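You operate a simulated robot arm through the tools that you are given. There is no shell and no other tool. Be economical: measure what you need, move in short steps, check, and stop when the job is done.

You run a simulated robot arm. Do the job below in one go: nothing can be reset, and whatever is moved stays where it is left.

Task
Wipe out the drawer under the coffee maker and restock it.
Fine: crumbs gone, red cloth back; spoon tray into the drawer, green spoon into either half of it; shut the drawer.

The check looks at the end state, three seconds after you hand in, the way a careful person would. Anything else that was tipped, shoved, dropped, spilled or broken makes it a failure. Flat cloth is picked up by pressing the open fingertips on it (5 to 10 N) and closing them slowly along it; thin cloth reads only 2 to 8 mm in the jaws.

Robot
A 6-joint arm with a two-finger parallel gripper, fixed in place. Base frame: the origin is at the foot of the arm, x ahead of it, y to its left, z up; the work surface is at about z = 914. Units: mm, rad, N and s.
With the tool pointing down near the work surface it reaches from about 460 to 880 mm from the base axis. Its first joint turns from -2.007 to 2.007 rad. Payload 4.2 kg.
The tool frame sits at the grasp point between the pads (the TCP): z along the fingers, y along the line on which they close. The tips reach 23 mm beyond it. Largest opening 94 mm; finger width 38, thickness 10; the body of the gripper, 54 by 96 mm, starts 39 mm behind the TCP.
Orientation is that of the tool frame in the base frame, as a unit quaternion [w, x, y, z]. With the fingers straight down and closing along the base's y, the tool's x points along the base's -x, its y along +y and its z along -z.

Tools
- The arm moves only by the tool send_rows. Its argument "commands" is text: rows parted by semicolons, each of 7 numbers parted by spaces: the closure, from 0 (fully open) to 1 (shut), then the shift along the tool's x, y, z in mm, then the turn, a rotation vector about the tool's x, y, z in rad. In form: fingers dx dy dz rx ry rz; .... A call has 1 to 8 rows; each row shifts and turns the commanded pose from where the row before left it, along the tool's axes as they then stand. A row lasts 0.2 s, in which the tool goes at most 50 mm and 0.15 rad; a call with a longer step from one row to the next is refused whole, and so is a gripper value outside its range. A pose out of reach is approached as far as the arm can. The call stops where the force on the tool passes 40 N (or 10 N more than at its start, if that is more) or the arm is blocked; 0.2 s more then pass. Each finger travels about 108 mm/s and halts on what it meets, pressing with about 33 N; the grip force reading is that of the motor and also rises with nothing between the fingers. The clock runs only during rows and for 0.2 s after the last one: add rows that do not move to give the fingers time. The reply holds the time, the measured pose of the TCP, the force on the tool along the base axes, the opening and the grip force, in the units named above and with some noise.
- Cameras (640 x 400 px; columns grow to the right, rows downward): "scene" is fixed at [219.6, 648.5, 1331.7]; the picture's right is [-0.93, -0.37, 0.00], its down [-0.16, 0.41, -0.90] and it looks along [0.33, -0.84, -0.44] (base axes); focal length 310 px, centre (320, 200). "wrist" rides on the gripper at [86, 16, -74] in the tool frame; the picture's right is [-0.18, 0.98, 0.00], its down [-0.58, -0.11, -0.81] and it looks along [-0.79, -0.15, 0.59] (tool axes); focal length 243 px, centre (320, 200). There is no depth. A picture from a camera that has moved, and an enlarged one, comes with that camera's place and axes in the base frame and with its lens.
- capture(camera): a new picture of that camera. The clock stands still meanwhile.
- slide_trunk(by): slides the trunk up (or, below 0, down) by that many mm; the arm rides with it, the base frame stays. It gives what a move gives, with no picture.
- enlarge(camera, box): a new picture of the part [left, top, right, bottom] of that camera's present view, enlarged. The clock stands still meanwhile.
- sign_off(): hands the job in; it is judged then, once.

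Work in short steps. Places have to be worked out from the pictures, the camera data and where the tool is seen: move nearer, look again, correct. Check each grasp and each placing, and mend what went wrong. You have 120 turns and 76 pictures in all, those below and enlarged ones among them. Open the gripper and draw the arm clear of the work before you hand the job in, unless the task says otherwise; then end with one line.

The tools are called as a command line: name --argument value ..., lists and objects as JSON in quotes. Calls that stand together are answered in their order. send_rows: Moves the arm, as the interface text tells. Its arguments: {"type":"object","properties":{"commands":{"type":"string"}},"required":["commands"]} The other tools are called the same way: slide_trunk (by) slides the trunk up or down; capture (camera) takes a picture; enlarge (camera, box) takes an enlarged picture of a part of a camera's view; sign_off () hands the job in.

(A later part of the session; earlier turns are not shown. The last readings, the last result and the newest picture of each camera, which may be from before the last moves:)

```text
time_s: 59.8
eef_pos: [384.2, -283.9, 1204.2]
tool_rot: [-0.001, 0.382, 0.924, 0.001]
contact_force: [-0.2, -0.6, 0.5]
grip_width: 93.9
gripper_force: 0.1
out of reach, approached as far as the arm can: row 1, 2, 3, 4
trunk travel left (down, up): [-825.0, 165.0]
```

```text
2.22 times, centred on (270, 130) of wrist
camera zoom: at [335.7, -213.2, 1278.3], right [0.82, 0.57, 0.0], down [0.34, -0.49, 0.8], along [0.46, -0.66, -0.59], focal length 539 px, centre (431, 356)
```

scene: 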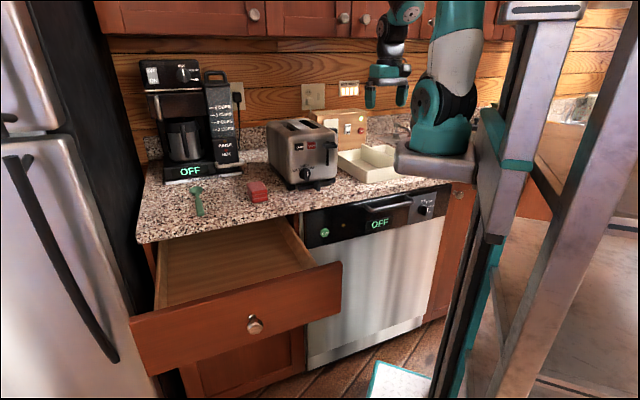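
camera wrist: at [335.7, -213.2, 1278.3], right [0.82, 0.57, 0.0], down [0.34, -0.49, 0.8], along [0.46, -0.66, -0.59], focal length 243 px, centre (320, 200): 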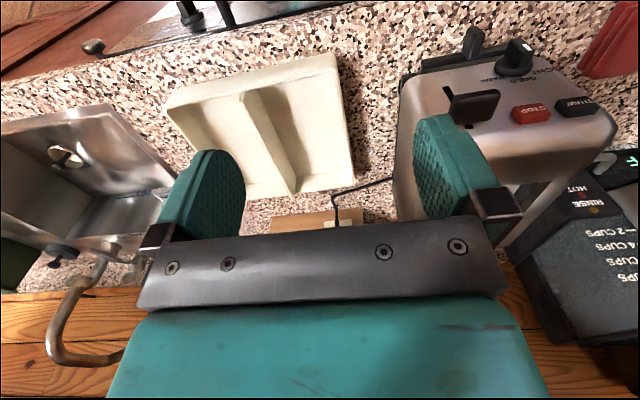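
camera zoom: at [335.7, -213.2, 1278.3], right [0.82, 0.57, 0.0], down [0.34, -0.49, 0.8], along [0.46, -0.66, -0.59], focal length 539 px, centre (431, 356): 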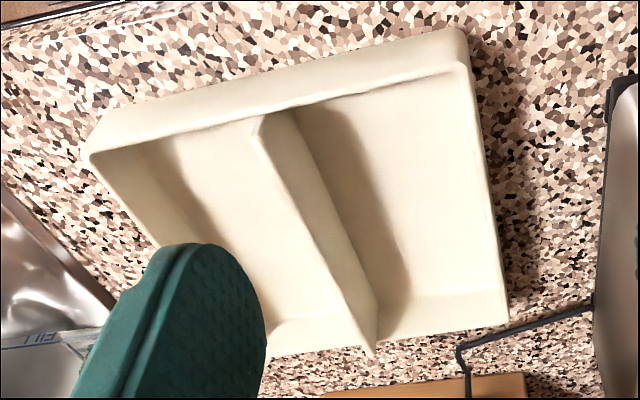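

The tray rim spans about 257 (s) × 233 (w) mm at z≈954 and is turned about 2.4°. Its divider runs along w near s≈−45, rising towards the back. I'll go in closer above the divider, turned to match.

send_rows --commands "0 -20 -30 20 0 0 -0.04; 0 -30 -30 20 0 0 0; 0 -30 -30 20 0 0 0; 0 -35 -26 20 0 0 0; 0 -35 0 30 0 0 0; 0 -30 0 30 0 0 0; 0 0 0 0 0 0 0"

capture --camera "wrist"

enlarge --camera "scene" --box '[310, 90, 450, 190]'

```text
time_s: 61.4
eef_pos: [435.8, -488.5, 1064.9]
tool_rot: [0.0, 0.364, 0.932, 0.002]
contact_force: [-0.1, 0.3, 0.2]
grip_width: 93.9
gripper_force: 0.1
trunk travel left (down, up): [-825.0, 165.0]
```

```text
39 pictures are left
camera wrist: at [384.2, -419.1, 1139.3], right [0.8, 0.6, 0.0], down [0.35, -0.48, 0.8], along [0.48, -0.65, -0.59], focal length 243 px, centre (320, 200)
```

wrist: 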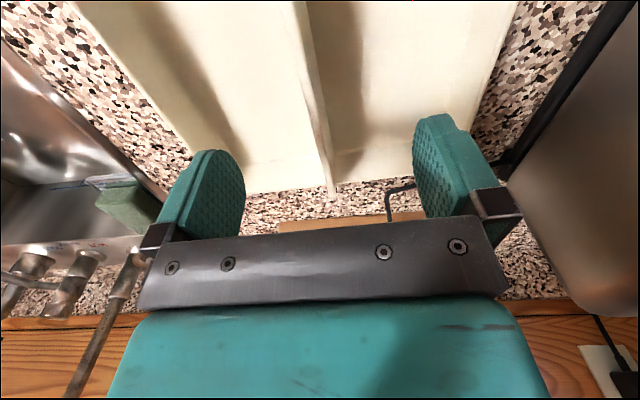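

```text
4.00 times, centred on (380, 140) of scene
camera zoom: at [219.6, 648.5, 1331.7], right [-0.93, -0.37, 0.0], down [-0.16, 0.41, -0.9], along [0.33, -0.84, -0.44], focal length 1241 px, centre (80, 440)
```

zoom: 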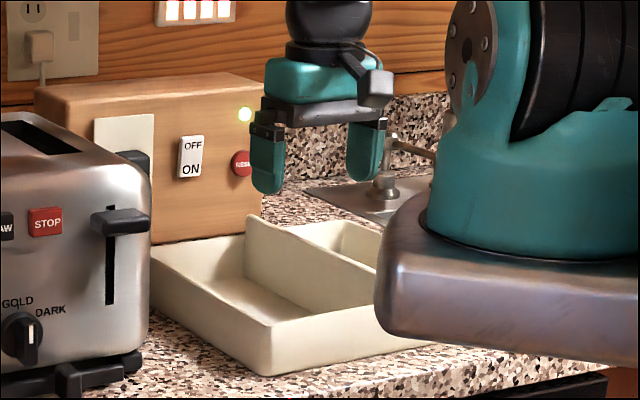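

The divider is 8 mm to tool −y of the TCP and parallel to it; the tray centre is about 11 mm further on. I'll correct and descend with the fingers either side of the divider.

send_rows --commands "0 -11 -8 0 0 0 0; 0 0 0 40 0 0 0; 0 0 0 40 0 0 0; 0 0 0 20 0 0 0; 0 0 0 14 0 0 0; 0 0 0 0 0 0 0"

capture --camera "wrist"

```text
time_s: 62.8
eef_pos: [438.6, -504.7, 950.2]
tool_rot: [-0.001, 0.365, 0.931, -0.001]
contact_force: [-0.5, -0.3, 0.9]
grip_width: 93.9
gripper_force: 0.1
trunk travel left (down, up): [-825.0, 165.0]
```

```text
37 pictures are left
camera wrist: at [386.2, -435.9, 1024.4], right [0.8, 0.6, 0.0], down [0.35, -0.48, 0.8], along [0.48, -0.64, -0.59], focal length 243 px, centre (320, 200)
```

wrist: 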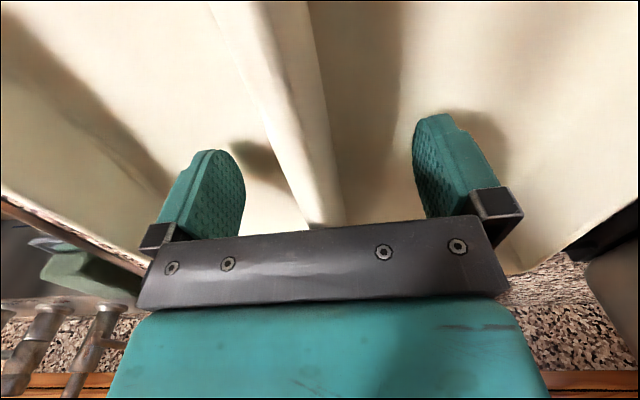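

The divider is about 3–4 mm off-centre. I'll nudge over and close slowly.

send_rows --commands "0.3 0 -3 0 0 0 0; 0.5 0 0 0 0 0 0; 0.7 0 0 0 0 0 0; 0.8 0 0 0 0 0 0; 0.85 0 0 0 0 0 0; 0.9 0 0 0 0 0 0; 0.95 0 0 0 0 0 0; 1 0 0 0 0 0 0"

capture --camera "wrist"

```text
time_s: 64.6
eef_pos: [435.9, -507.9, 950.0]
tool_rot: [-0.001, 0.364, 0.931, 0.0]
contact_force: [-0.2, 1.0, 0.7]
grip_width: 7.4
gripper_force: 33.4
trunk travel left (down, up): [-825.0, 165.0]
```

```text
36 pictures are left
camera wrist: at [384.0, -438.2, 1024.8], right [0.8, 0.6, 0.0], down [0.35, -0.48, 0.8], along [0.48, -0.64, -0.59], focal length 243 px, centre (320, 200)
```

wrist: 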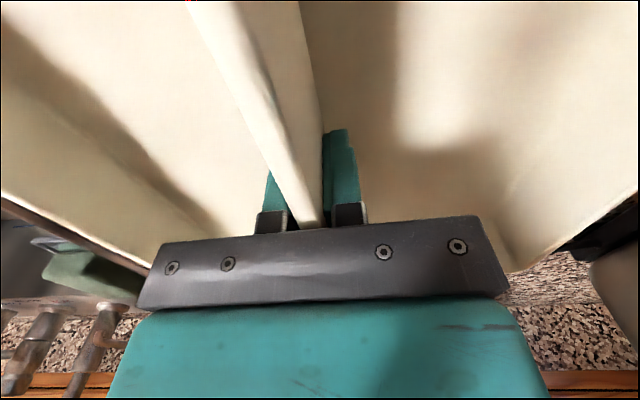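

The grip on the divider is good (7.4 mm). But the drawer opening is now only about 210 mm against 233 mm of tray, so I'll release and open the drawer further first.

send_rows --commands "0.8 0 0 0 0 0 0; 0.4 0 0 0 0 0 0; 0.2 0 0 -5 0 0 0; 0.2 0 0 -40 0 0 0; 0.2 0 0 -45 0 0 0; 0.2 0 0 -45 0 0 0; 0.2 30 20 -30 0 0 0; 0.2 30 30 0 0 0 0.04"

send_rows --commands "1 35 35 0 0 0 0; 1 35 35 0 0 0 0; 1 30 38 0 0 0 0; 1 30 38 0 0 0 0; 1 20 45 0 0 0 0; 1 15 45 0 0 0 0; 1 10 45 0 0 0 0; 1 10 45 0 0 0 0"

send_rows --commands "1 10 45 0 0 0 0; 1 10 45 0 0 0 0; 1 10 45 0 0 0 0; 1 10 45 0 0 0 0; 1 0 30 0 0 0 0; 1 0 0 0 0 0 0"

capture --camera "scene"

```text
time_s: 66.4
eef_pos: [425.0, -430.1, 1115.5]
tool_rot: [-0.001, 0.382, 0.924, 0.002]
contact_force: [0.6, -0.8, -0.9]
grip_width: 75.2
gripper_force: 0.1
trunk travel left (down, up): [-825.0, 165.0]
```

```text
time_s: 68.2
eef_pos: [533.3, -74.2, 1118.2]
tool_rot: [-0.002, 0.383, 0.924, 0.001]
contact_force: [-0.1, -1.1, 0.0]
grip_width: 0.0
gripper_force: 32.9
out of reach, approached as far as the arm can: row 4, 5
trunk travel left (down, up): [-825.0, 165.0]
```

```text
time_s: 69.6
eef_pos: [654.5, 104.7, 1119.1]
tool_rot: [-0.001, 0.382, 0.924, 0.001]
contact_force: [0.2, 0.2, -0.3]
grip_width: 0.1
gripper_force: 32.8
trunk travel left (down, up): [-825.0, 165.0]
```

```text
35 pictures are left
```

scene: 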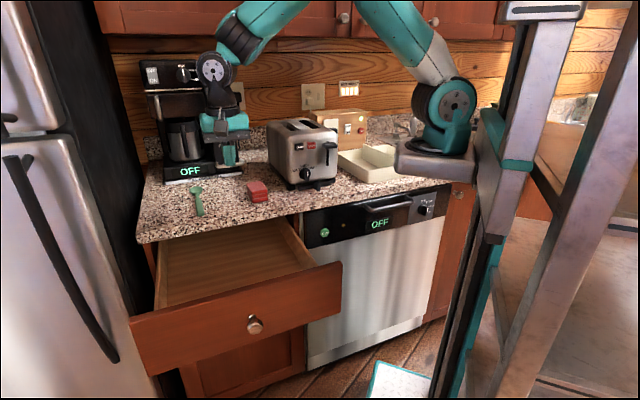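

All clear. I'll move with closed fingers to w≈−320 and go down inside the drawer, tips just below the rim.

send_rows --commands "1 35 5 0 0 0 0; 1 34 5 0 0 0 0; 1 0 0 45 0 0 0; 1 0 0 45 0 0 0; 1 0 0 45 0 0 0; 1 0 0 45 0 0 0; 1 0 0 45 0 0 0; 1 0 0 44 0 0 0"

enlarge --camera "scene" --box '[130, 190, 350, 350]'

```text
time_s: 71.4
eef_pos: [615.4, 158.1, 851.1]
tool_rot: [0.0, 0.383, 0.924, 0.002]
contact_force: [-0.7, -0.5, 0.9]
grip_width: 0.1
gripper_force: 32.5
trunk travel left (down, up): [-825.0, 165.0]
```

```text
2.50 times, centred on (240, 270) of scene
camera zoom: at [219.6, 648.5, 1331.7], right [-0.93, -0.37, 0.0], down [-0.16, 0.41, -0.9], along [0.33, -0.84, -0.44], focal length 776 px, centre (520, 25)
```

zoom: 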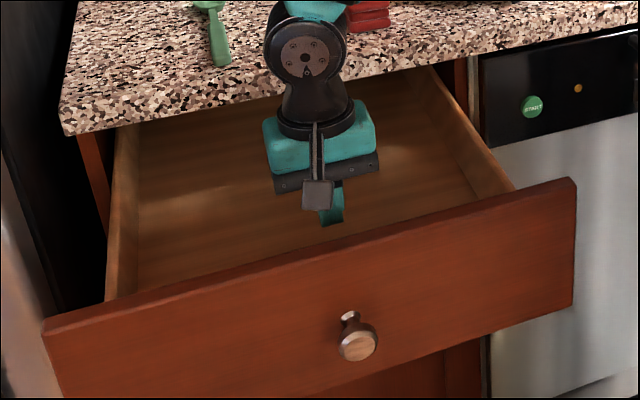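

Clear. I'll lower 8 mm more and push the front wall outward.

send_rows --commands "1 0 0 8 0 0 0; 1 25 0 0 0 0 0; 1 20 0 0 0 0 0; 1 15 0 0 0 0 0; 1 15 0 0 0 0 0; 1 15 0 0 0 0 0; 1 15 0 0 0 0 0; 1 0 0 0 0 0 0"

enlarge --camera "scene" --box '[110, 190, 350, 390]'

```text
time_s: 73.0
eef_pos: [549.4, 223.0, 844.2]
tool_rot: [0.008, 0.389, 0.921, -0.003]
contact_force: [11.2, -17.3, 4.6]
grip_width: 0.0
gripper_force: 33.0
trunk travel left (down, up): [-825.0, 165.0]
stopped in row 8: the force on the tool passed its limit (the readings are from after the stop); the commanded pose is now the measured one
```

```text
2.00 times, centred on (230, 290) of scene
camera zoom: at [219.6, 648.5, 1331.7], right [-0.93, -0.37, 0.0], down [-0.16, 0.41, -0.9], along [0.33, -0.84, -0.44], focal length 620 px, centre (500, 20)
```

zoom: 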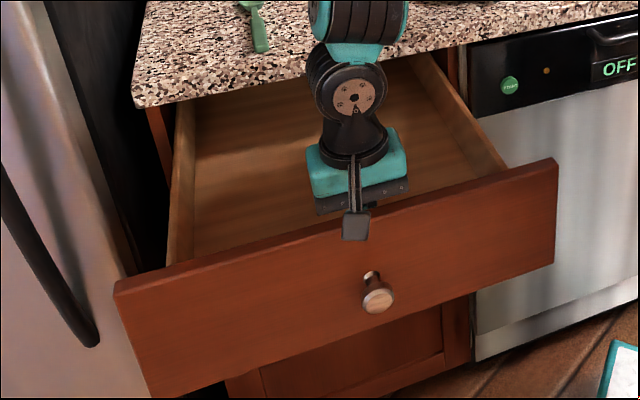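

The front wall moved out to w≈−212, slightly past its original position, and the drawer seems to be at its stop. I'll back off, restore the tool's orientation, rise and measure the opening from above.

send_rows --commands "1 -25 0 0 0 0.017 -0.014; 1 0 0 -45 0 0 0; 1 0 0 -45 0 0 0; 1 0 0 -45 0 0 0; 0.2 0 0 -45 0 0 -0.15; 0.2 0 -30 -35 0 0 -0.15; 0.2 0 -30 -35 0 0 -0.15; 0.2 0 -30 -35 0 0 -0.15"

capture --camera "wrist"

```text
time_s: 74.8
eef_pos: [527.2, 127.8, 1129.8]
tool_rot: [-0.001, 0.09, 0.996, 0.002]
contact_force: [0.3, -0.1, -0.2]
grip_width: 75.2
gripper_force: 0.1
trunk travel left (down, up): [-825.0, 165.0]
```

```text
32 pictures are left
camera wrist: at [445.3, 157.7, 1203.7], right [0.36, 0.93, 0.0], down [0.56, -0.21, 0.8], along [0.75, -0.28, -0.6], focal length 243 px, centre (320, 200)
```

wrist: 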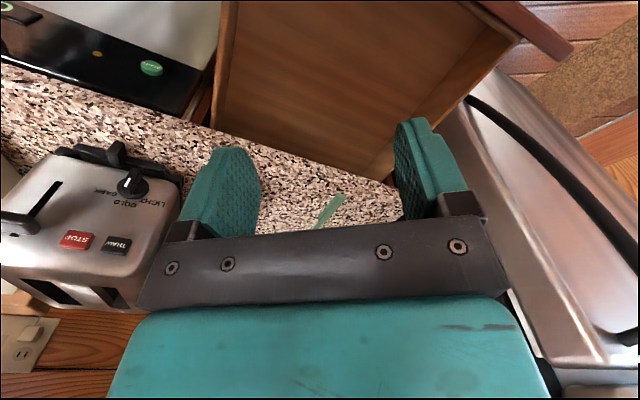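

enlarge --camera "wrist" --box '[200, 0, 584, 240]'

```text
1.67 times, centred on (392, 120) of wrist
camera zoom: at [445.3, 157.7, 1203.7], right [0.36, 0.93, 0.0], down [0.56, -0.21, 0.8], along [0.75, -0.28, -0.6], focal length 404 px, centre (200, 333)
```

zoom: 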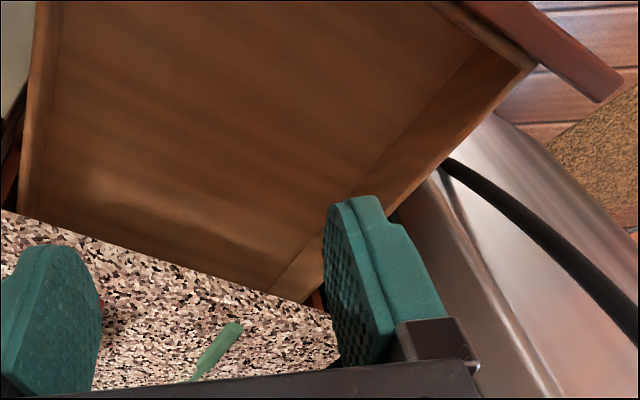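

The opening runs from the counter edge w≈−470 to w≈−225, about 245–250 mm, with s 365–736, so the tray fits. I'll go back to the divider grasp pose above (435.9,−507.9).

send_rows --commands "0.2 0 0 0 0 0 0.15; 0.2 0 0 0 0 0 0.15; 0.2 0 0 0 0 0 0.15; 0.2 0 0 0 0 0 0.11; 0.2 -28 -40.5 0 0 0 0; 0.2 -28 -40.5 0 0 0 0; 0.2 -28 -40.5 0 0 0 0; 0.2 -28 -40.5 0 0 0 0"

send_rows --commands "0.2 -28 -40.5 0 0 0 0; 0.2 -28 -40.5 0 0 0 0; 0.2 -28 -40.5 0 0 0 0; 0.2 -28 -40.5 0 0 0 0; 0.2 -28 -40.5 0 0 0 0; 0.2 -28 -40.5 0 0 0 0; 0.2 -28 -40.5 0 0 0 0; 0.2 -28 -40.5 0 0 0 0"

send_rows --commands "0.2 -28 -40.5 0 0 0 0; 0.2 0 0 0 0 0 0"

```text
time_s: 76.6
eef_pos: [496.3, -70.5, 1130.4]
tool_rot: [-0.001, 0.362, 0.932, 0.003]
contact_force: [0.3, 0.2, -0.2]
grip_width: 75.0
gripper_force: 0.1
trunk travel left (down, up): [-825.0, 165.0]
```

```text
time_s: 78.4
eef_pos: [442.1, -457.6, 1123.6]
tool_rot: [-0.001, 0.362, 0.932, 0.002]
contact_force: [0.4, 0.5, -0.1]
grip_width: 75.1
gripper_force: 0.0
trunk travel left (down, up): [-825.0, 165.0]
```

```text
time_s: 79.0
eef_pos: [435.0, -505.6, 1124.1]
tool_rot: [-0.002, 0.362, 0.932, 0.002]
contact_force: [0.6, 1.2, -0.6]
grip_width: 75.0
gripper_force: 0.2
trunk travel left (down, up): [-825.0, 165.0]
```

Right above the spot. I'll descend and grip as before.

send_rows --commands "0.2 -2 -1 45 0 0 0; 0.2 0 0 45 0 0 0; 0.2 0 0 45 0 0 0; 0.2 0 0 30 0 0 0; 0.2 0 0 9 0 0 0; 0.2 0 0 0 0 0 0; 0.6 0 0 0 0 0 0; 0.8 0 0 0 0 0 0"

send_rows --commands "0.85 0 0 0 0 0 0; 0.9 0 0 0 0 0 0; 0.95 0 0 0 0 0 0; 1 0 0 0 0 0 0; 1 0 0 0 0 0 0; 1 0 0 -15 0 0 0; 1 0 0 -15 0 0 0; 1 0 0 0 0 0 0"

capture --camera "wrist"

enlarge --camera "scene" --box '[310, 90, 450, 190]'

```text
time_s: 80.8
eef_pos: [436.8, -505.5, 951.2]
tool_rot: [-0.002, 0.362, 0.932, 0.002]
contact_force: [-0.4, 0.8, -0.4]
grip_width: 18.9
gripper_force: 0.1
trunk travel left (down, up): [-825.0, 165.0]
```

```text
time_s: 82.6
eef_pos: [437.1, -507.7, 980.9]
tool_rot: [-0.002, 0.362, 0.932, 0.003]
contact_force: [-1.1, -0.7, -2.0]
grip_width: 7.7
gripper_force: 32.6
trunk travel left (down, up): [-825.0, 165.0]
```

```text
30 pictures are left
camera wrist: at [384.2, -438.7, 1056.1], right [0.8, 0.6, 0.0], down [0.36, -0.48, 0.8], along [0.48, -0.64, -0.6], focal length 243 px, centre (320, 200)
```

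wrist: 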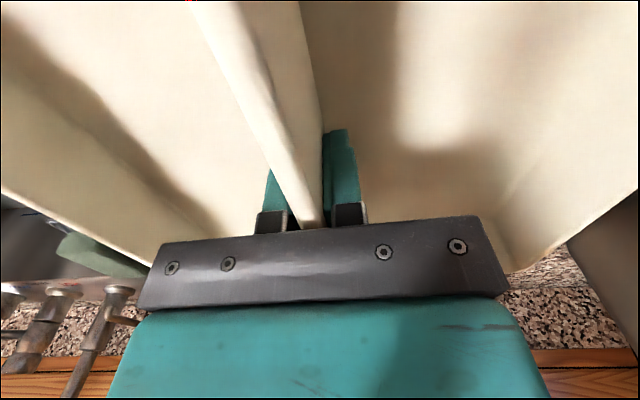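

```text
4.00 times, centred on (380, 140) of scene
camera zoom: at [219.6, 648.5, 1331.7], right [-0.93, -0.37, 0.0], down [-0.16, 0.41, -0.9], along [0.33, -0.84, -0.44], focal length 1241 px, centre (80, 440)
```

zoom: 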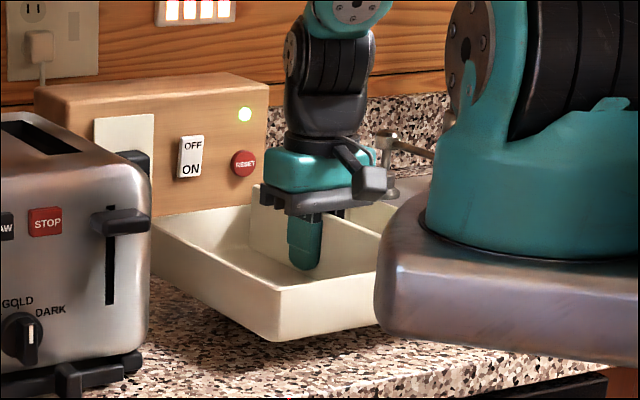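

The tray lifted level. To keep well away from the arm's base plate I'll raise it above toaster height (bottom >1150) and carry it over, staying back at w≈−650 until past the toaster.

send_rows --commands "1 0 0 -30 0 0 0; 1 0 0 -40 0 0 0; 1 0 0 -45 0 0 0; 1 0 0 -45 0 0 0; 1 0 0 -40 0 0 0; 1 0 0 -20 0 0 0; 1 0 0 0 0 0 0"

capture --camera "scene"

```text
time_s: 84.2
eef_pos: [438.1, -509.5, 1201.2]
tool_rot: [-0.002, 0.363, 0.932, 0.002]
contact_force: [-0.3, 0.8, -1.8]
grip_width: 7.8
gripper_force: 32.9
trunk travel left (down, up): [-825.0, 165.0]
```

```text
28 pictures are left
```

scene: 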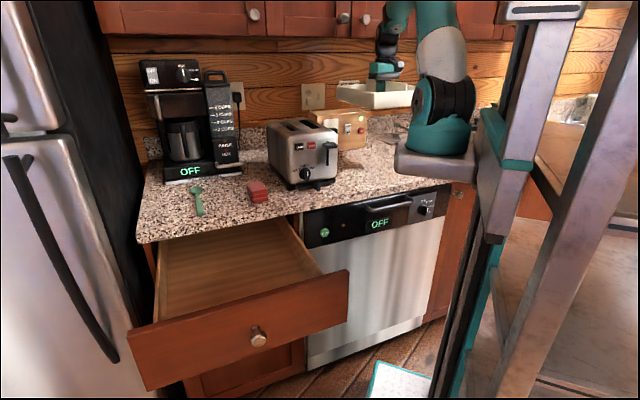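

Raised fine. I'll now carry it along s over the toaster.

send_rows --commands "1 0 25 0 0 0 0; 1 0 35 0 0 0 0; 1 0 40 0 0 0 0; 1 0 40 0 0 0 0; 1 0 40 0 0 0 0; 1 0 40 0 0 0 0; 1 0 35 0 0 0 0; 1 0 20 0 0 0 0"

capture --camera "scene"

```text
time_s: 86.0
eef_pos: [625.2, -306.1, 1203.3]
tool_rot: [-0.002, 0.363, 0.932, 0.002]
contact_force: [0.1, -1.1, -2.4]
grip_width: 7.9
gripper_force: 32.5
trunk travel left (down, up): [-825.0, 165.0]
```

```text
27 pictures are left
```

scene: 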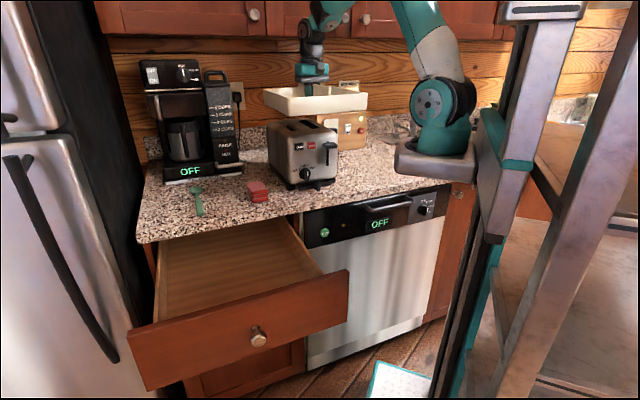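

I'll square the tray up to the drawer (+0.04 rad) and go diagonally to above the opening.

send_rows --commands "1 0 0 0 0 0 0.04; 1 25 25 0 0 0 0; 1 32 32 0 0 0 0; 1 34 34 0 0 0 0; 1 34 34 0 0 0 0; 1 34 34 0 0 0 0; 1 34 34 0 0 0 0; 1 34 34 0 0 0 0"

send_rows --commands "1 34 34 0 0 0 0; 1 30 32 0 0 0 0; 1 20 25 0 0 0 0; 1 0 0 0 0 0 0; 1 0 0 45 0 0 0; 1 0 0 45 0 0 0; 1 0 0 30 0 0 0; 1 0 0 0 0 0 0"

capture --camera "wrist"

enlarge --camera "scene" --box '[110, 130, 370, 350]'

```text
time_s: 87.8
eef_pos: [622.2, 15.8, 1202.5]
tool_rot: [-0.002, 0.382, 0.924, 0.003]
contact_force: [-0.7, -0.3, -2.6]
grip_width: 7.7
gripper_force: 33.2
trunk travel left (down, up): [-825.0, 165.0]
```

```text
time_s: 89.6
eef_pos: [627.0, 140.1, 1084.9]
tool_rot: [-0.003, 0.381, 0.925, 0.001]
contact_force: [1.2, 0.4, -2.4]
grip_width: 7.6
gripper_force: 33.0
trunk travel left (down, up): [-825.0, 165.0]
```

```text
26 pictures are left
camera wrist: at [577.1, 210.1, 1159.7], right [0.82, 0.57, 0.0], down [0.34, -0.49, 0.8], along [0.46, -0.66, -0.6], focal length 243 px, centre (320, 200)
```

wrist: 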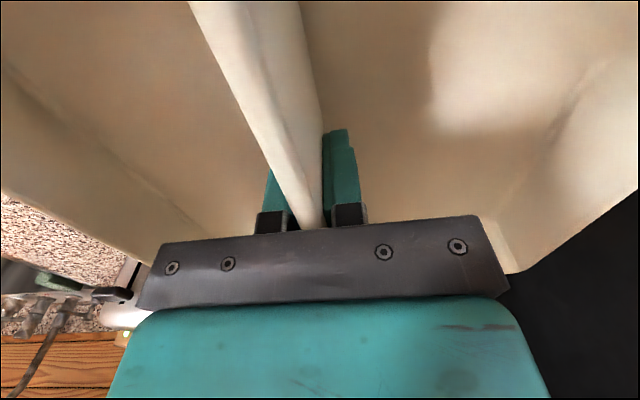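

```text
1.82 times, centred on (240, 240) of scene
camera zoom: at [219.6, 648.5, 1331.7], right [-0.93, -0.37, 0.0], down [-0.16, 0.41, -0.9], along [0.33, -0.84, -0.44], focal length 564 px, centre (466, 127)
```

zoom: 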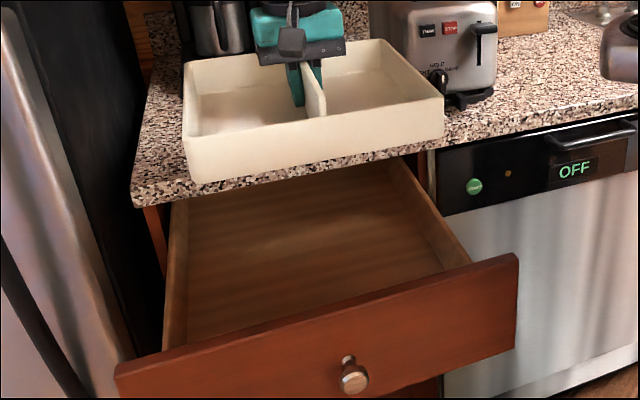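

Tray centre is about s 539, w −348 by the scene view, close to target. I'll lower to just above the counter level and check clearances.

send_rows --commands "1 0 0 45 0 0 0; 1 0 0 45 0 0 0; 1 0 0 27 0 0 0; 1 0 0 0 0 0 0"

enlarge --camera "scene" --box '[130, 180, 350, 330]'

capture --camera "wrist"

```text
time_s: 90.6
eef_pos: [627.9, 140.4, 968.2]
tool_rot: [-0.001, 0.381, 0.924, 0.003]
contact_force: [-0.4, -0.4, -2.1]
grip_width: 7.7
gripper_force: 32.6
trunk travel left (down, up): [-825.0, 165.0]
```

```text
2.67 times, centred on (240, 255) of scene
camera zoom: at [219.6, 648.5, 1331.7], right [-0.93, -0.37, 0.0], down [-0.16, 0.41, -0.9], along [0.33, -0.84, -0.44], focal length 827 px, centre (533, 53)
```

zoom: 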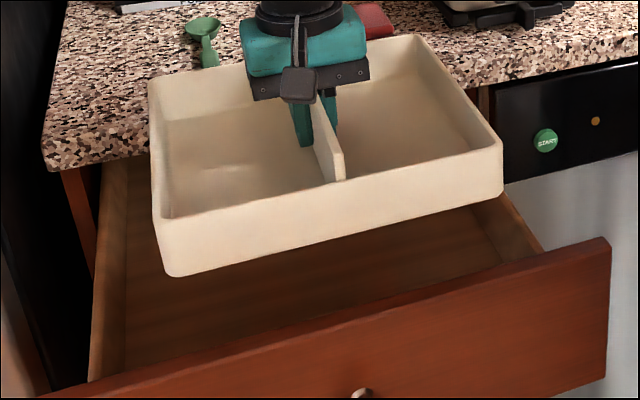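

```text
23 pictures are left
camera wrist: at [578.0, 210.7, 1042.6], right [0.82, 0.57, 0.0], down [0.34, -0.49, 0.8], along [0.46, -0.66, -0.6], focal length 243 px, centre (320, 200)
```

wrist: 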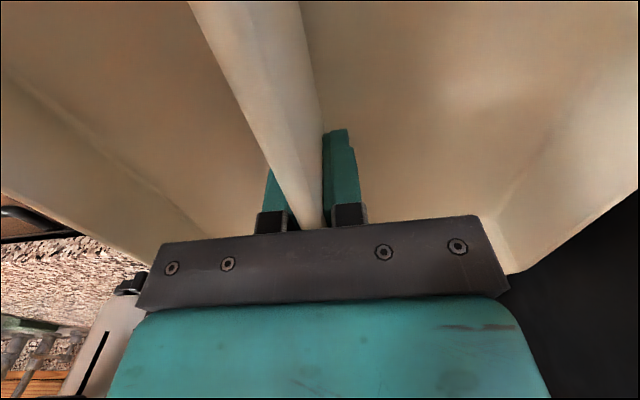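

Tray spans w ≈ −454…−237 and s ≈ 410…666, giving 12–16 mm of clearance at both ends. I'll lower into the drawer.

send_rows --commands "1 0 0 25 0 0 0; 1 0 0 25 0 0 0; 1 0 0 25 0 0 0; 1 0 0 25 0 0 0; 1 0 0 20 0 0 0; 1 0 0 20 0 0 0; 1 0 0 0 0 0 0"

enlarge --camera "scene" --box '[130, 180, 350, 330]'

```text
time_s: 92.2
eef_pos: [629.4, 140.2, 829.0]
tool_rot: [-0.002, 0.383, 0.924, 0.004]
contact_force: [14.8, -13.4, 23.5]
grip_width: 7.8
gripper_force: 32.6
trunk travel left (down, up): [-825.0, 165.0]
```

```text
2.67 times, centred on (240, 255) of scene
camera zoom: at [219.6, 648.5, 1331.7], right [-0.93, -0.37, 0.0], down [-0.16, 0.41, -0.9], along [0.33, -0.84, -0.44], focal length 827 px, centre (533, 53)
```

zoom: 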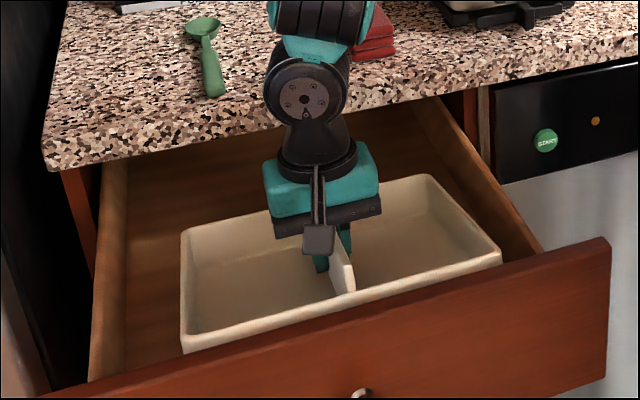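

The force points to −w and up, so the tray's front edge is rubbing the drawer's front wall. It's now below counter level, so there is free room behind; I'll lift 3 mm, shift 14 mm back and continue.

send_rows --commands "1 0 0 -3 0 0 0; 1 -7 0 0 0 0 0; 1 -7 0 0 0 0 0; 1 0 0 0 0 0 0"

```text
time_s: 93.2
eef_pos: [636.5, 132.0, 831.0]
tool_rot: [-0.003, 0.38, 0.925, 0.003]
contact_force: [0.1, -0.1, -1.8]
grip_width: 7.6
gripper_force: 33.2
trunk travel left (down, up): [-825.0, 165.0]
```

Free again. I'll continue down.

send_rows --commands "1 0 0 12 0 0 0; 1 0 0 12 0 0 0; 1 0 0 10 0 0 0; 1 0 0 8 0 0 0; 1 0 0 0 0 0 0"

enlarge --camera "scene" --box '[130, 180, 350, 330]'

```text
time_s: 94.4
eef_pos: [635.4, 131.7, 789.4]
tool_rot: [-0.002, 0.381, 0.924, 0.002]
contact_force: [0.1, 1.7, 9.8]
grip_width: 7.7
gripper_force: 33.4
trunk travel left (down, up): [-825.0, 165.0]
```

```text
2.67 times, centred on (240, 255) of scene
camera zoom: at [219.6, 648.5, 1331.7], right [-0.93, -0.37, 0.0], down [-0.16, 0.41, -0.9], along [0.33, -0.84, -0.44], focal length 827 px, centre (533, 53)
```

zoom: 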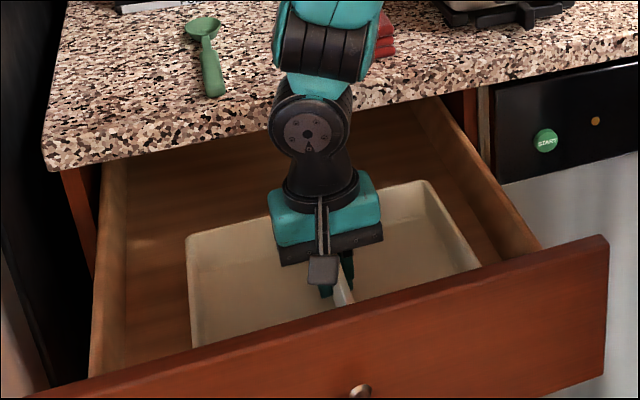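

Light upward contact at 789, slightly earlier than expected. I'll press 1.5 mm to see whether it's the floor.

send_rows --commands "1 0 0 1.5 0 0 0; 1 0 0 0 0 0 0"

capture --camera "wrist"

```text
time_s: 95.0
eef_pos: [635.4, 131.8, 787.6]
tool_rot: [-0.001, 0.381, 0.925, 0.002]
contact_force: [-0.6, 1.4, 9.9]
grip_width: 7.7
gripper_force: 33.4
trunk travel left (down, up): [-825.0, 165.0]
```

```text
20 pictures are left
camera wrist: at [586.1, 202.4, 862.5], right [0.82, 0.57, 0.0], down [0.34, -0.49, 0.8], along [0.46, -0.66, -0.6], focal length 243 px, centre (320, 200)
```

wrist: 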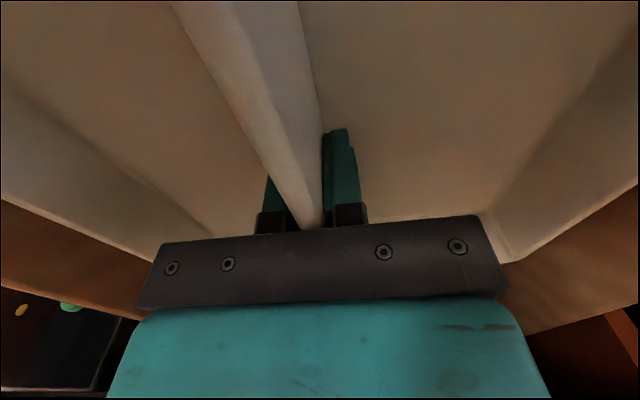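

The tray pitched back-edge-down in the pads during the earlier rub, so its back edge has reached the floor first. It's levelling under a constant 10 N; I'll keep lowering gently until it sits flat.

send_rows --commands "1 0 0 2 0 0 0; 1 0 0 2 0 0 0; 1 0 0 2 0 0 0; 1 0 0 1.5 0 0 0; 1 0 0 0 0 0 0"

```text
time_s: 96.2
eef_pos: [635.6, 130.5, 778.6]
tool_rot: [-0.002, 0.382, 0.924, 0.003]
contact_force: [0.7, -0.9, 7.7]
grip_width: 7.7
gripper_force: 33.4
trunk travel left (down, up): [-825.0, 165.0]
```

send_rows --commands "1 0 0 1.5 0 0 0; 1 0 0 1.5 0 0 0; 1 0 0 0 0 0 0"

enlarge --camera "scene" --box '[130, 180, 350, 330]'

```text
time_s: 97.0
eef_pos: [636.1, 132.5, 775.8]
tool_rot: [-0.002, 0.381, 0.925, 0.002]
contact_force: [-6.8, -7.0, 31.7]
grip_width: 7.8
gripper_force: 33.2
trunk travel left (down, up): [-825.0, 165.0]
```

```text
2.67 times, centred on (240, 255) of scene
camera zoom: at [219.6, 648.5, 1331.7], right [-0.93, -0.37, 0.0], down [-0.16, 0.41, -0.9], along [0.33, -0.84, -0.44], focal length 827 px, centre (533, 53)
```

zoom: 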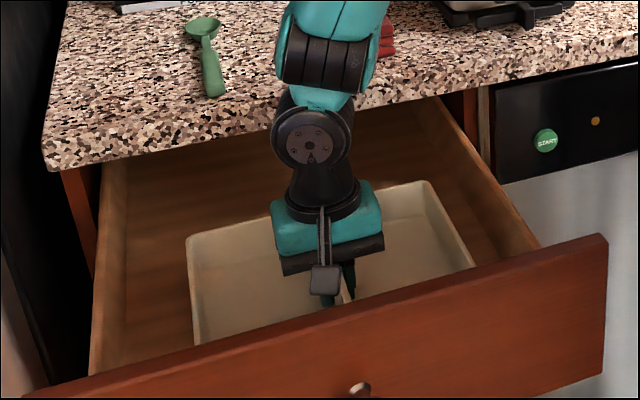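

The tray sits flat on the floor. I'll release and rise straight up.

send_rows --commands "1 0 0 -1 0 0 0; 0.85 0 0 0 0 0 0; 0.7 0 0 0 0 0 0; 0.6 0 0 0 0 0 0; 0.6 0 0 -25 0 0 0; 0.6 0 0 -45 0 0 0; 0.6 0 0 -45 0 0 0; 0.6 0 0 -45 0 0 0"

send_rows --commands "0.4 0 0 -45 0 0 0; 0.4 0 10 -45 0 0 0; 0.4 -20 15 -30 0 0 0; 0.4 -30 15 0 0 0 0; 0.4 -30 15 0 0 0 0; 0.4 -30 15 0 0 0 0; 0.4 0 0 0 0 0 0"

capture --camera "wrist"

enlarge --camera "scene" --box '[130, 160, 350, 330]'

```text
time_s: 98.8
eef_pos: [635.7, 129.7, 935.1]
tool_rot: [-0.004, 0.381, 0.925, 0.002]
contact_force: [-0.1, 0.0, 0.3]
grip_width: 37.6
gripper_force: 0.0
trunk travel left (down, up): [-825.0, 165.0]
```

```text
time_s: 100.4
eef_pos: [763.2, 102.1, 1056.8]
tool_rot: [-0.002, 0.38, 0.925, 0.002]
contact_force: [0.3, -0.4, -0.6]
grip_width: 56.3
gripper_force: 0.0
trunk travel left (down, up): [-825.0, 165.0]
```

```text
18 pictures are left
camera wrist: at [713.6, 172.4, 1130.5], right [0.82, 0.57, 0.0], down [0.34, -0.49, 0.8], along [0.46, -0.66, -0.6], focal length 243 px, centre (320, 200)
```

wrist: 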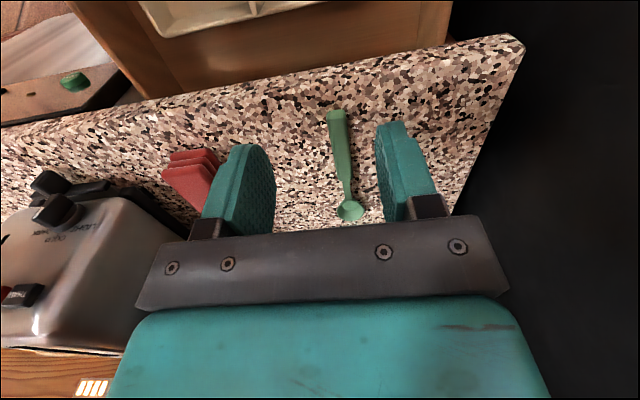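

```text
2.35 times, centred on (240, 245) of scene
camera zoom: at [219.6, 648.5, 1331.7], right [-0.93, -0.37, 0.0], down [-0.16, 0.41, -0.9], along [0.33, -0.84, -0.44], focal length 730 px, centre (508, 94)
```

zoom: 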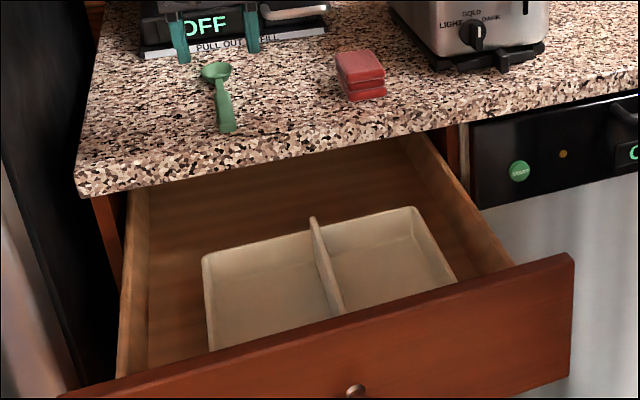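

The tray is in the drawer. The spoon lies along w at s≈616, from w −524 (handle end) to −706 (scoop). I'll grip the handle's inner end at w≈−604 so it can be set in the left half with the camera clear of the drawer front.

send_rows --commands "0.4 -40 1 10 0 0 0; 0.4 -40 1 20 0 0 0; 0.4 -40 1 20 0 0 0; 0.4 -16 1 20 0 0 0; 0.4 0 0 20 0 0 0; 0.4 0 0 0 0 0 0"

capture --camera "wrist"

```text
time_s: 101.8
eef_pos: [863.0, 8.3, 966.1]
tool_rot: [-0.002, 0.38, 0.925, 0.003]
contact_force: [0.5, -0.9, 0.0]
grip_width: 56.4
gripper_force: 0.1
trunk travel left (down, up): [-825.0, 165.0]
```

```text
16 pictures are left
camera wrist: at [812.9, 79.9, 1041.0], right [0.82, 0.57, 0.0], down [0.34, -0.49, 0.8], along [0.46, -0.66, -0.6], focal length 243 px, centre (320, 200)
```

wrist: 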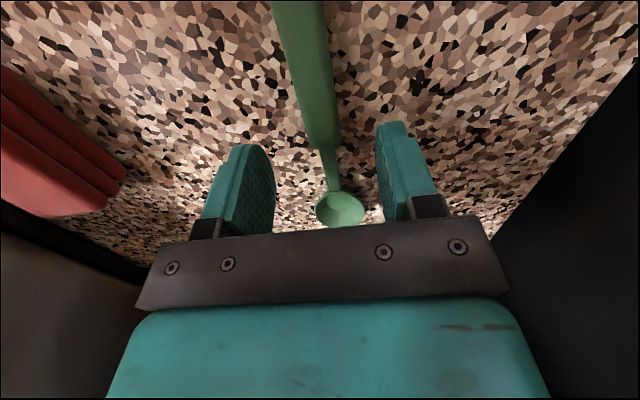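

Well centred on the handle. I'll descend to tips about 3 mm above the counter and close.

send_rows --commands "0.4 0 0 15 0 0 0; 0.4 0 0 10 0 0 0; 0.4 0 0 0 0 0 0; 0.6 0 0 0 0 0 0; 0.75 0 0 0 0 0 0; 0.9 0 0 0 0 0 0; 1 0 0 0 0 0 0; 1 0 0 0 0 0 0"

capture --camera "wrist"

```text
time_s: 103.6
eef_pos: [863.4, 8.3, 942.1]
tool_rot: [-0.003, 0.381, 0.925, 0.002]
contact_force: [0.9, 0.0, -0.1]
grip_width: 19.0
gripper_force: 32.9
trunk travel left (down, up): [-825.0, 165.0]
```

```text
15 pictures are left
camera wrist: at [813.2, 79.9, 1016.3], right [0.82, 0.57, 0.0], down [0.34, -0.49, 0.8], along [0.46, -0.66, -0.6], focal length 243 px, centre (320, 200)
```

wrist: 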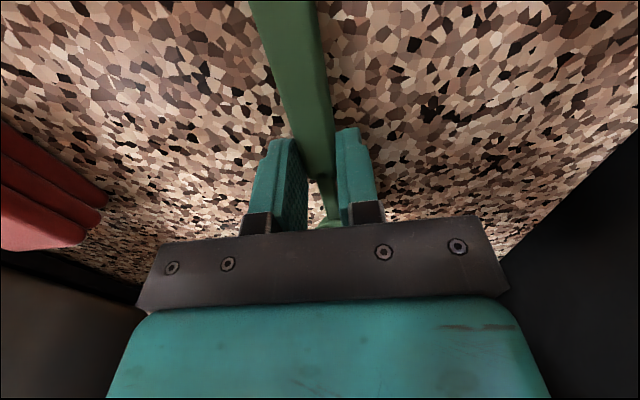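

Gripped (19 mm). I'll lift and carry it to above the tray's left half (s≈604, w≈−351).

send_rows --commands "1 0 0 -30 0 0 0; 1 0 0 -40 0 0 0; 1 40 -2 0 0 0 0; 1 45 -2 0 0 0 0; 1 45 -2 0 0 0 0; 1 45 -2 0 0 0 0; 1 45 -2 0 0 0 0; 1 33 -2 0 0 0 0"

send_rows --commands "1 0 0 0 0 0 0; 1 0 0 0 0 0 0"

enlarge --camera "scene" --box '[130, 160, 350, 330]'

```text
time_s: 105.4
eef_pos: [677.7, 176.7, 1015.8]
tool_rot: [-0.002, 0.382, 0.924, 0.003]
contact_force: [1.3, -0.2, -0.8]
grip_width: 18.8
gripper_force: 33.1
trunk travel left (down, up): [-825.0, 165.0]
```

```text
time_s: 106.0
eef_pos: [676.9, 177.1, 1015.6]
tool_rot: [-0.002, 0.381, 0.925, 0.002]
contact_force: [0.3, 0.8, -0.2]
grip_width: 19.0
gripper_force: 32.9
trunk travel left (down, up): [-825.0, 165.0]
```

```text
2.35 times, centred on (240, 245) of scene
camera zoom: at [219.6, 648.5, 1331.7], right [-0.93, -0.37, 0.0], down [-0.16, 0.41, -0.9], along [0.33, -0.84, -0.44], focal length 730 px, centre (508, 94)
```

zoom: 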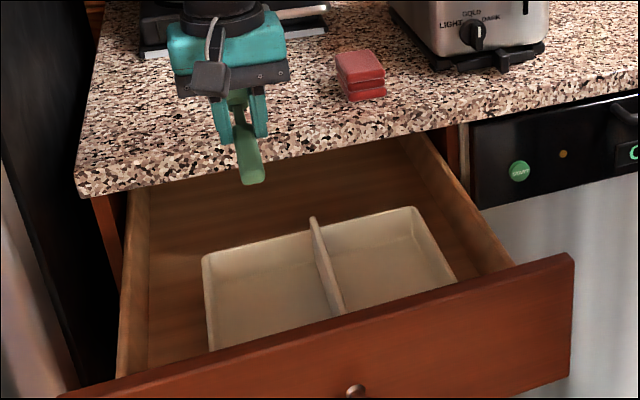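

At s 604, w −353; the scoop end clears the counter edge by about 13 mm. I'll lower.

send_rows --commands "1 0 0 40 0 0 0; 1 0 0 40 0 0 0; 1 0 0 40 0 0 0; 1 0 0 40 0 0 0; 1 0 0 35 0 0 0; 1 0 0 20 0 0 0; 1 0 0 0 0 0 0"

enlarge --camera "scene" --box '[130, 160, 350, 330]'

```text
time_s: 107.6
eef_pos: [676.7, 178.4, 799.1]
tool_rot: [-0.002, 0.381, 0.925, 0.003]
contact_force: [-0.5, 0.3, 0.3]
grip_width: 18.7
gripper_force: 33.1
trunk travel left (down, up): [-825.0, 165.0]
```

```text
2.35 times, centred on (240, 245) of scene
camera zoom: at [219.6, 648.5, 1331.7], right [-0.93, -0.37, 0.0], down [-0.16, 0.41, -0.9], along [0.33, -0.84, -0.44], focal length 730 px, centre (508, 94)
```

zoom: 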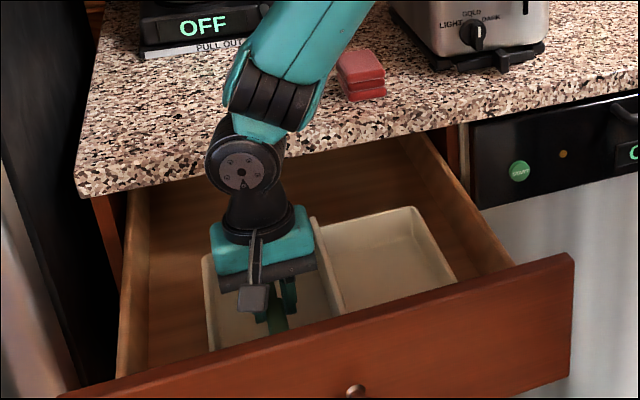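

Inside the left half with no contact. I'll lower the last ~23 mm gently.

send_rows --commands "1 0 0 8 0 0 0; 1 0 0 6 0 0 0; 1 0 0 4 0 0 0; 1 0 0 2 0 0 0; 1 0 0 0 0 0 0"

capture --camera "wrist"

```text
time_s: 108.8
eef_pos: [675.6, 180.0, 778.8]
tool_rot: [-0.003, 0.382, 0.924, 0.002]
contact_force: [-0.5, -0.1, -1.2]
grip_width: 18.9
gripper_force: 33.5
trunk travel left (down, up): [-825.0, 165.0]
```

```text
12 pictures are left
camera wrist: at [625.7, 251.4, 853.3], right [0.82, 0.57, 0.0], down [0.34, -0.49, 0.8], along [0.46, -0.66, -0.6], focal length 243 px, centre (320, 200)
```

wrist: 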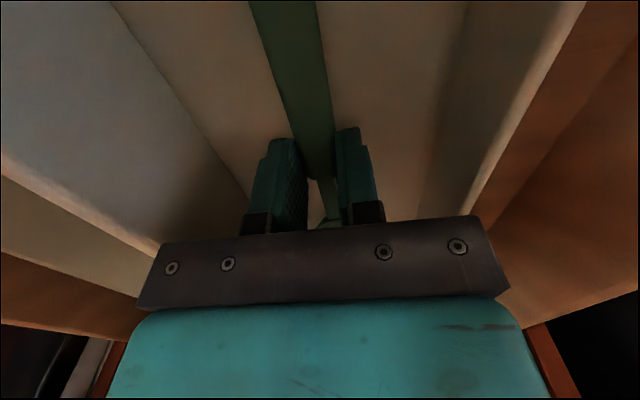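

send_rows --commands "1 0 0 2 0 0 0; 1 0 0 1.5 0 0 0; 1 0 0 0 0 0 0; 0.75 0 0 0 0 0 0; 0.65 0 0 0 0 0 0; 0.55 0 0 0 0 0 0; 0.55 0 0 0 0 0 0; 0.55 0 0 -25 0 0 0"

send_rows --commands "0.55 0 0 -45 0 0 0; 0.55 0 0 -45 0 0 0; 0.55 0 0 -45 0 0 0; 0.55 0 0 -45 0 0 0; 0.55 0 0 -45 0 0 0; 0.8 20 0 0 0 0 0; 1 40 -10 0 0 0 0; 1 45 -10 0 0 0 0"

enlarge --camera "scene" --box '[130, 160, 350, 330]'

capture --camera "wrist"

```text
time_s: 110.6
eef_pos: [674.8, 179.5, 799.8]
tool_rot: [-0.002, 0.381, 0.925, 0.002]
contact_force: [-0.7, -0.1, 0.6]
grip_width: 42.2
gripper_force: 0.1
trunk travel left (down, up): [-825.0, 165.0]
```

```text
time_s: 112.4
eef_pos: [586.4, 238.0, 1026.5]
tool_rot: [-0.002, 0.381, 0.925, 0.003]
contact_force: [0.8, -0.5, -0.7]
grip_width: 0.1
gripper_force: 32.6
trunk travel left (down, up): [-825.0, 165.0]
```

```text
2.35 times, centred on (240, 245) of scene
camera zoom: at [219.6, 648.5, 1331.7], right [-0.93, -0.37, 0.0], down [-0.16, 0.41, -0.9], along [0.33, -0.84, -0.44], focal length 730 px, centre (508, 94)
```

zoom: 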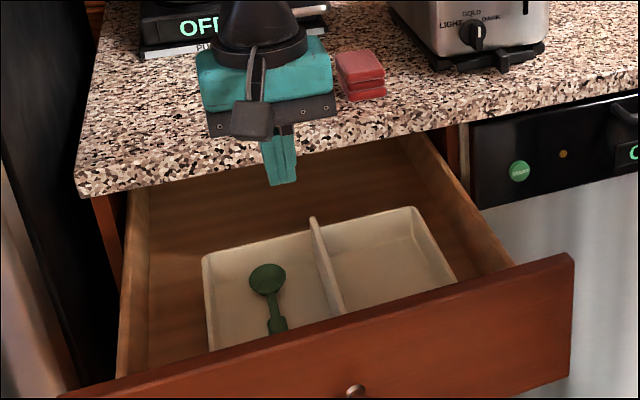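

```text
10 pictures are left
camera wrist: at [537.2, 308.4, 1100.0], right [0.82, 0.57, 0.0], down [0.34, -0.49, 0.8], along [0.46, -0.66, -0.6], focal length 243 px, centre (320, 200)
```

wrist: 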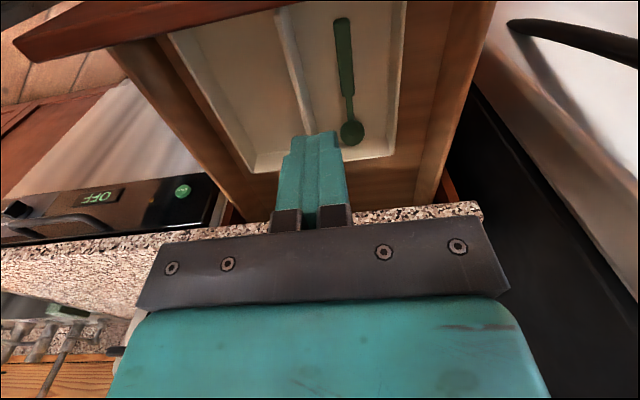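

The spoon lies in the left half and the tray is flat. To shut the drawer I'll push on the panel beside the knob with closed fingers, tilted forward about 0.9 rad so the hand clears the counter edge. First I'll move out in front and tilt.

send_rows --commands "1 40 -26 0 0 0 0; 1 40 -26 0 0 0 0; 1 40 -26 0 0 0 0; 1 16 0 0 0 0 0; 1 0 0 0 0 -0.15 0; 1 0 0 0 0 -0.15 0; 1 0 0 0 0 -0.15 0; 1 0 0 0 0 -0.15 0"

send_rows --commands "1 0 0 0 0 -0.15 0; 1 0 0 0 0 -0.15 0; 1 0 0 0 0 0 0; 1 0 0 0 0 0 0"

capture --camera "scene"

```text
time_s: 114.2
eef_pos: [450.9, 270.1, 1023.7]
tool_rot: [0.271, 0.383, 0.875, -0.12]
contact_force: [-0.1, 0.0, 0.6]
grip_width: 0.0
gripper_force: 33.0
trunk travel left (down, up): [-825.0, 165.0]
```

```text
time_s: 115.2
eef_pos: [435.9, 279.3, 1025.2]
tool_rot: [0.4, 0.344, 0.834, -0.164]
contact_force: [0.4, 1.0, -0.1]
grip_width: 0.0
gripper_force: 32.2
trunk travel left (down, up): [-825.0, 165.0]
```

```text
9 pictures are left
```

scene: 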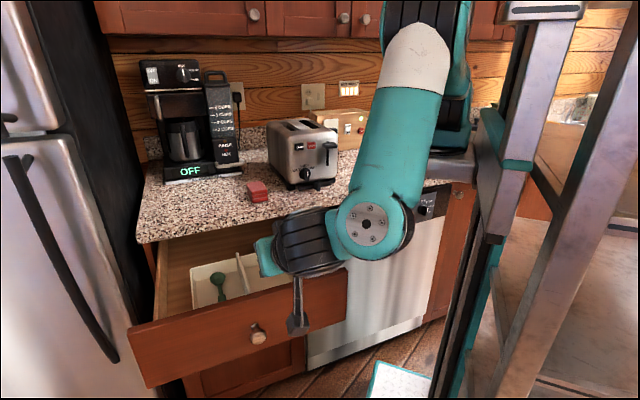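

The posture looks fine. I'll lower in front of the panel to TCP z≈842.

send_rows --commands "1 23.5 0 18.6 0 0 0; 1 27.4 0 21.7 0 0 0; 1 27.4 0 21.7 0 0 0; 1 27.4 0 21.7 0 0 0; 1 23.5 0 18.6 0 0 0; 1 14 0 11.2 0 0 0; 1 0 0 0 0 0 0"

capture --camera "scene"

```text
time_s: 116.8
eef_pos: [433.9, 281.9, 842.6]
tool_rot: [0.4, 0.344, 0.834, -0.163]
contact_force: [-0.3, 0.5, 0.6]
grip_width: 0.1
gripper_force: 33.1
trunk travel left (down, up): [-825.0, 165.0]
```

```text
8 pictures are left
```

scene: 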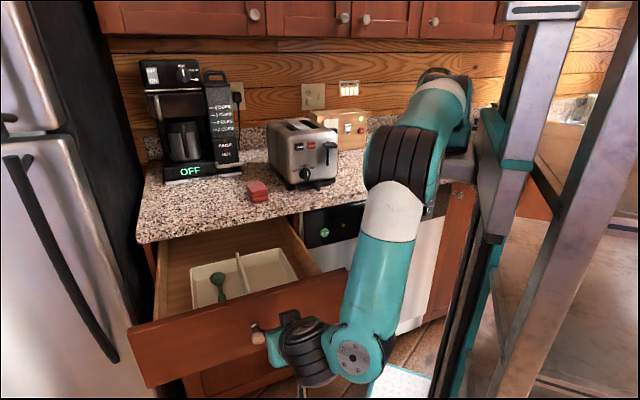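

In front of the panel, beside the knob. I'll push inward gently.

send_rows --commands "1 -15.5 0 19.6 0 0 0; 1 -12.4 0 15.7 0 0 0; 1 -9.3 0 11.7 0 0 0; 1 -9.3 0 11.7 0 0 0; 1 -9.3 0 11.7 0 0 0; 1 -9.3 0 11.7 0 0 0; 1 -9.3 0 11.7 0 0 0; 1 -9.3 0 11.7 0 0 0"

capture --camera "scene"

```text
time_s: 118.6
eef_pos: [532.0, 185.7, 842.4]
tool_rot: [0.399, 0.344, 0.834, -0.164]
contact_force: [-0.3, 0.9, -0.5]
grip_width: 0.0
gripper_force: 33.4
trunk travel left (down, up): [-825.0, 165.0]
```

```text
7 pictures are left
```

scene: 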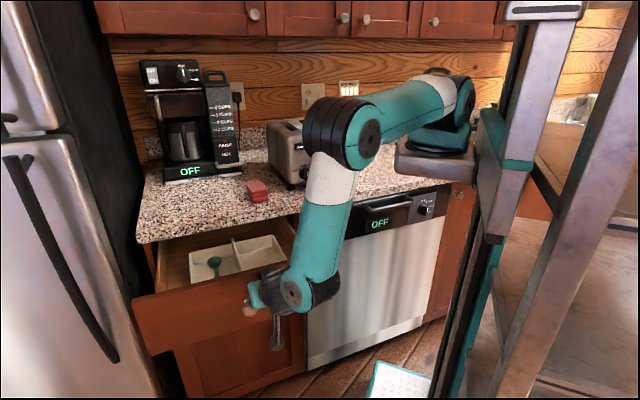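

The drawer is closing smoothly and the contents are still. I'll continue.

send_rows --commands "1 -9.3 0 11.7 0 0 0; 1 -9.3 0 11.7 0 0 0; 1 -9.3 0 11.7 0 0 0; 1 -9.3 0 11.7 0 0 0; 1 -9.3 0 11.7 0 0 0; 1 -9.3 0 11.7 0 0 0; 1 -9.3 0 11.7 0 0 0; 1 -9.3 0 11.7 0 0 0"

capture --camera "scene"

```text
time_s: 120.4
eef_pos: [615.9, 100.3, 840.3]
tool_rot: [0.401, 0.343, 0.834, -0.164]
contact_force: [0.3, 1.4, 0.1]
grip_width: 0.0
gripper_force: 32.8
trunk travel left (down, up): [-825.0, 165.0]
```

```text
6 pictures are left
```

scene: 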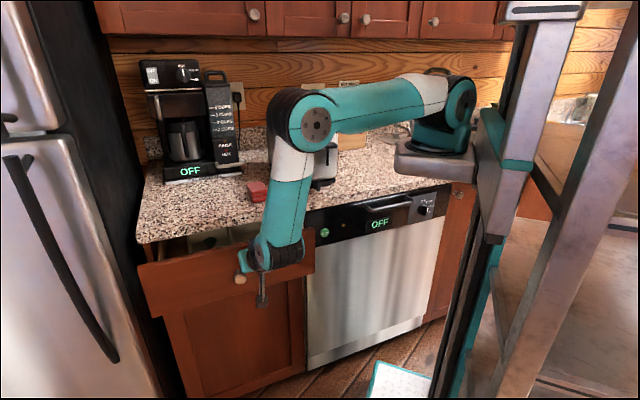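

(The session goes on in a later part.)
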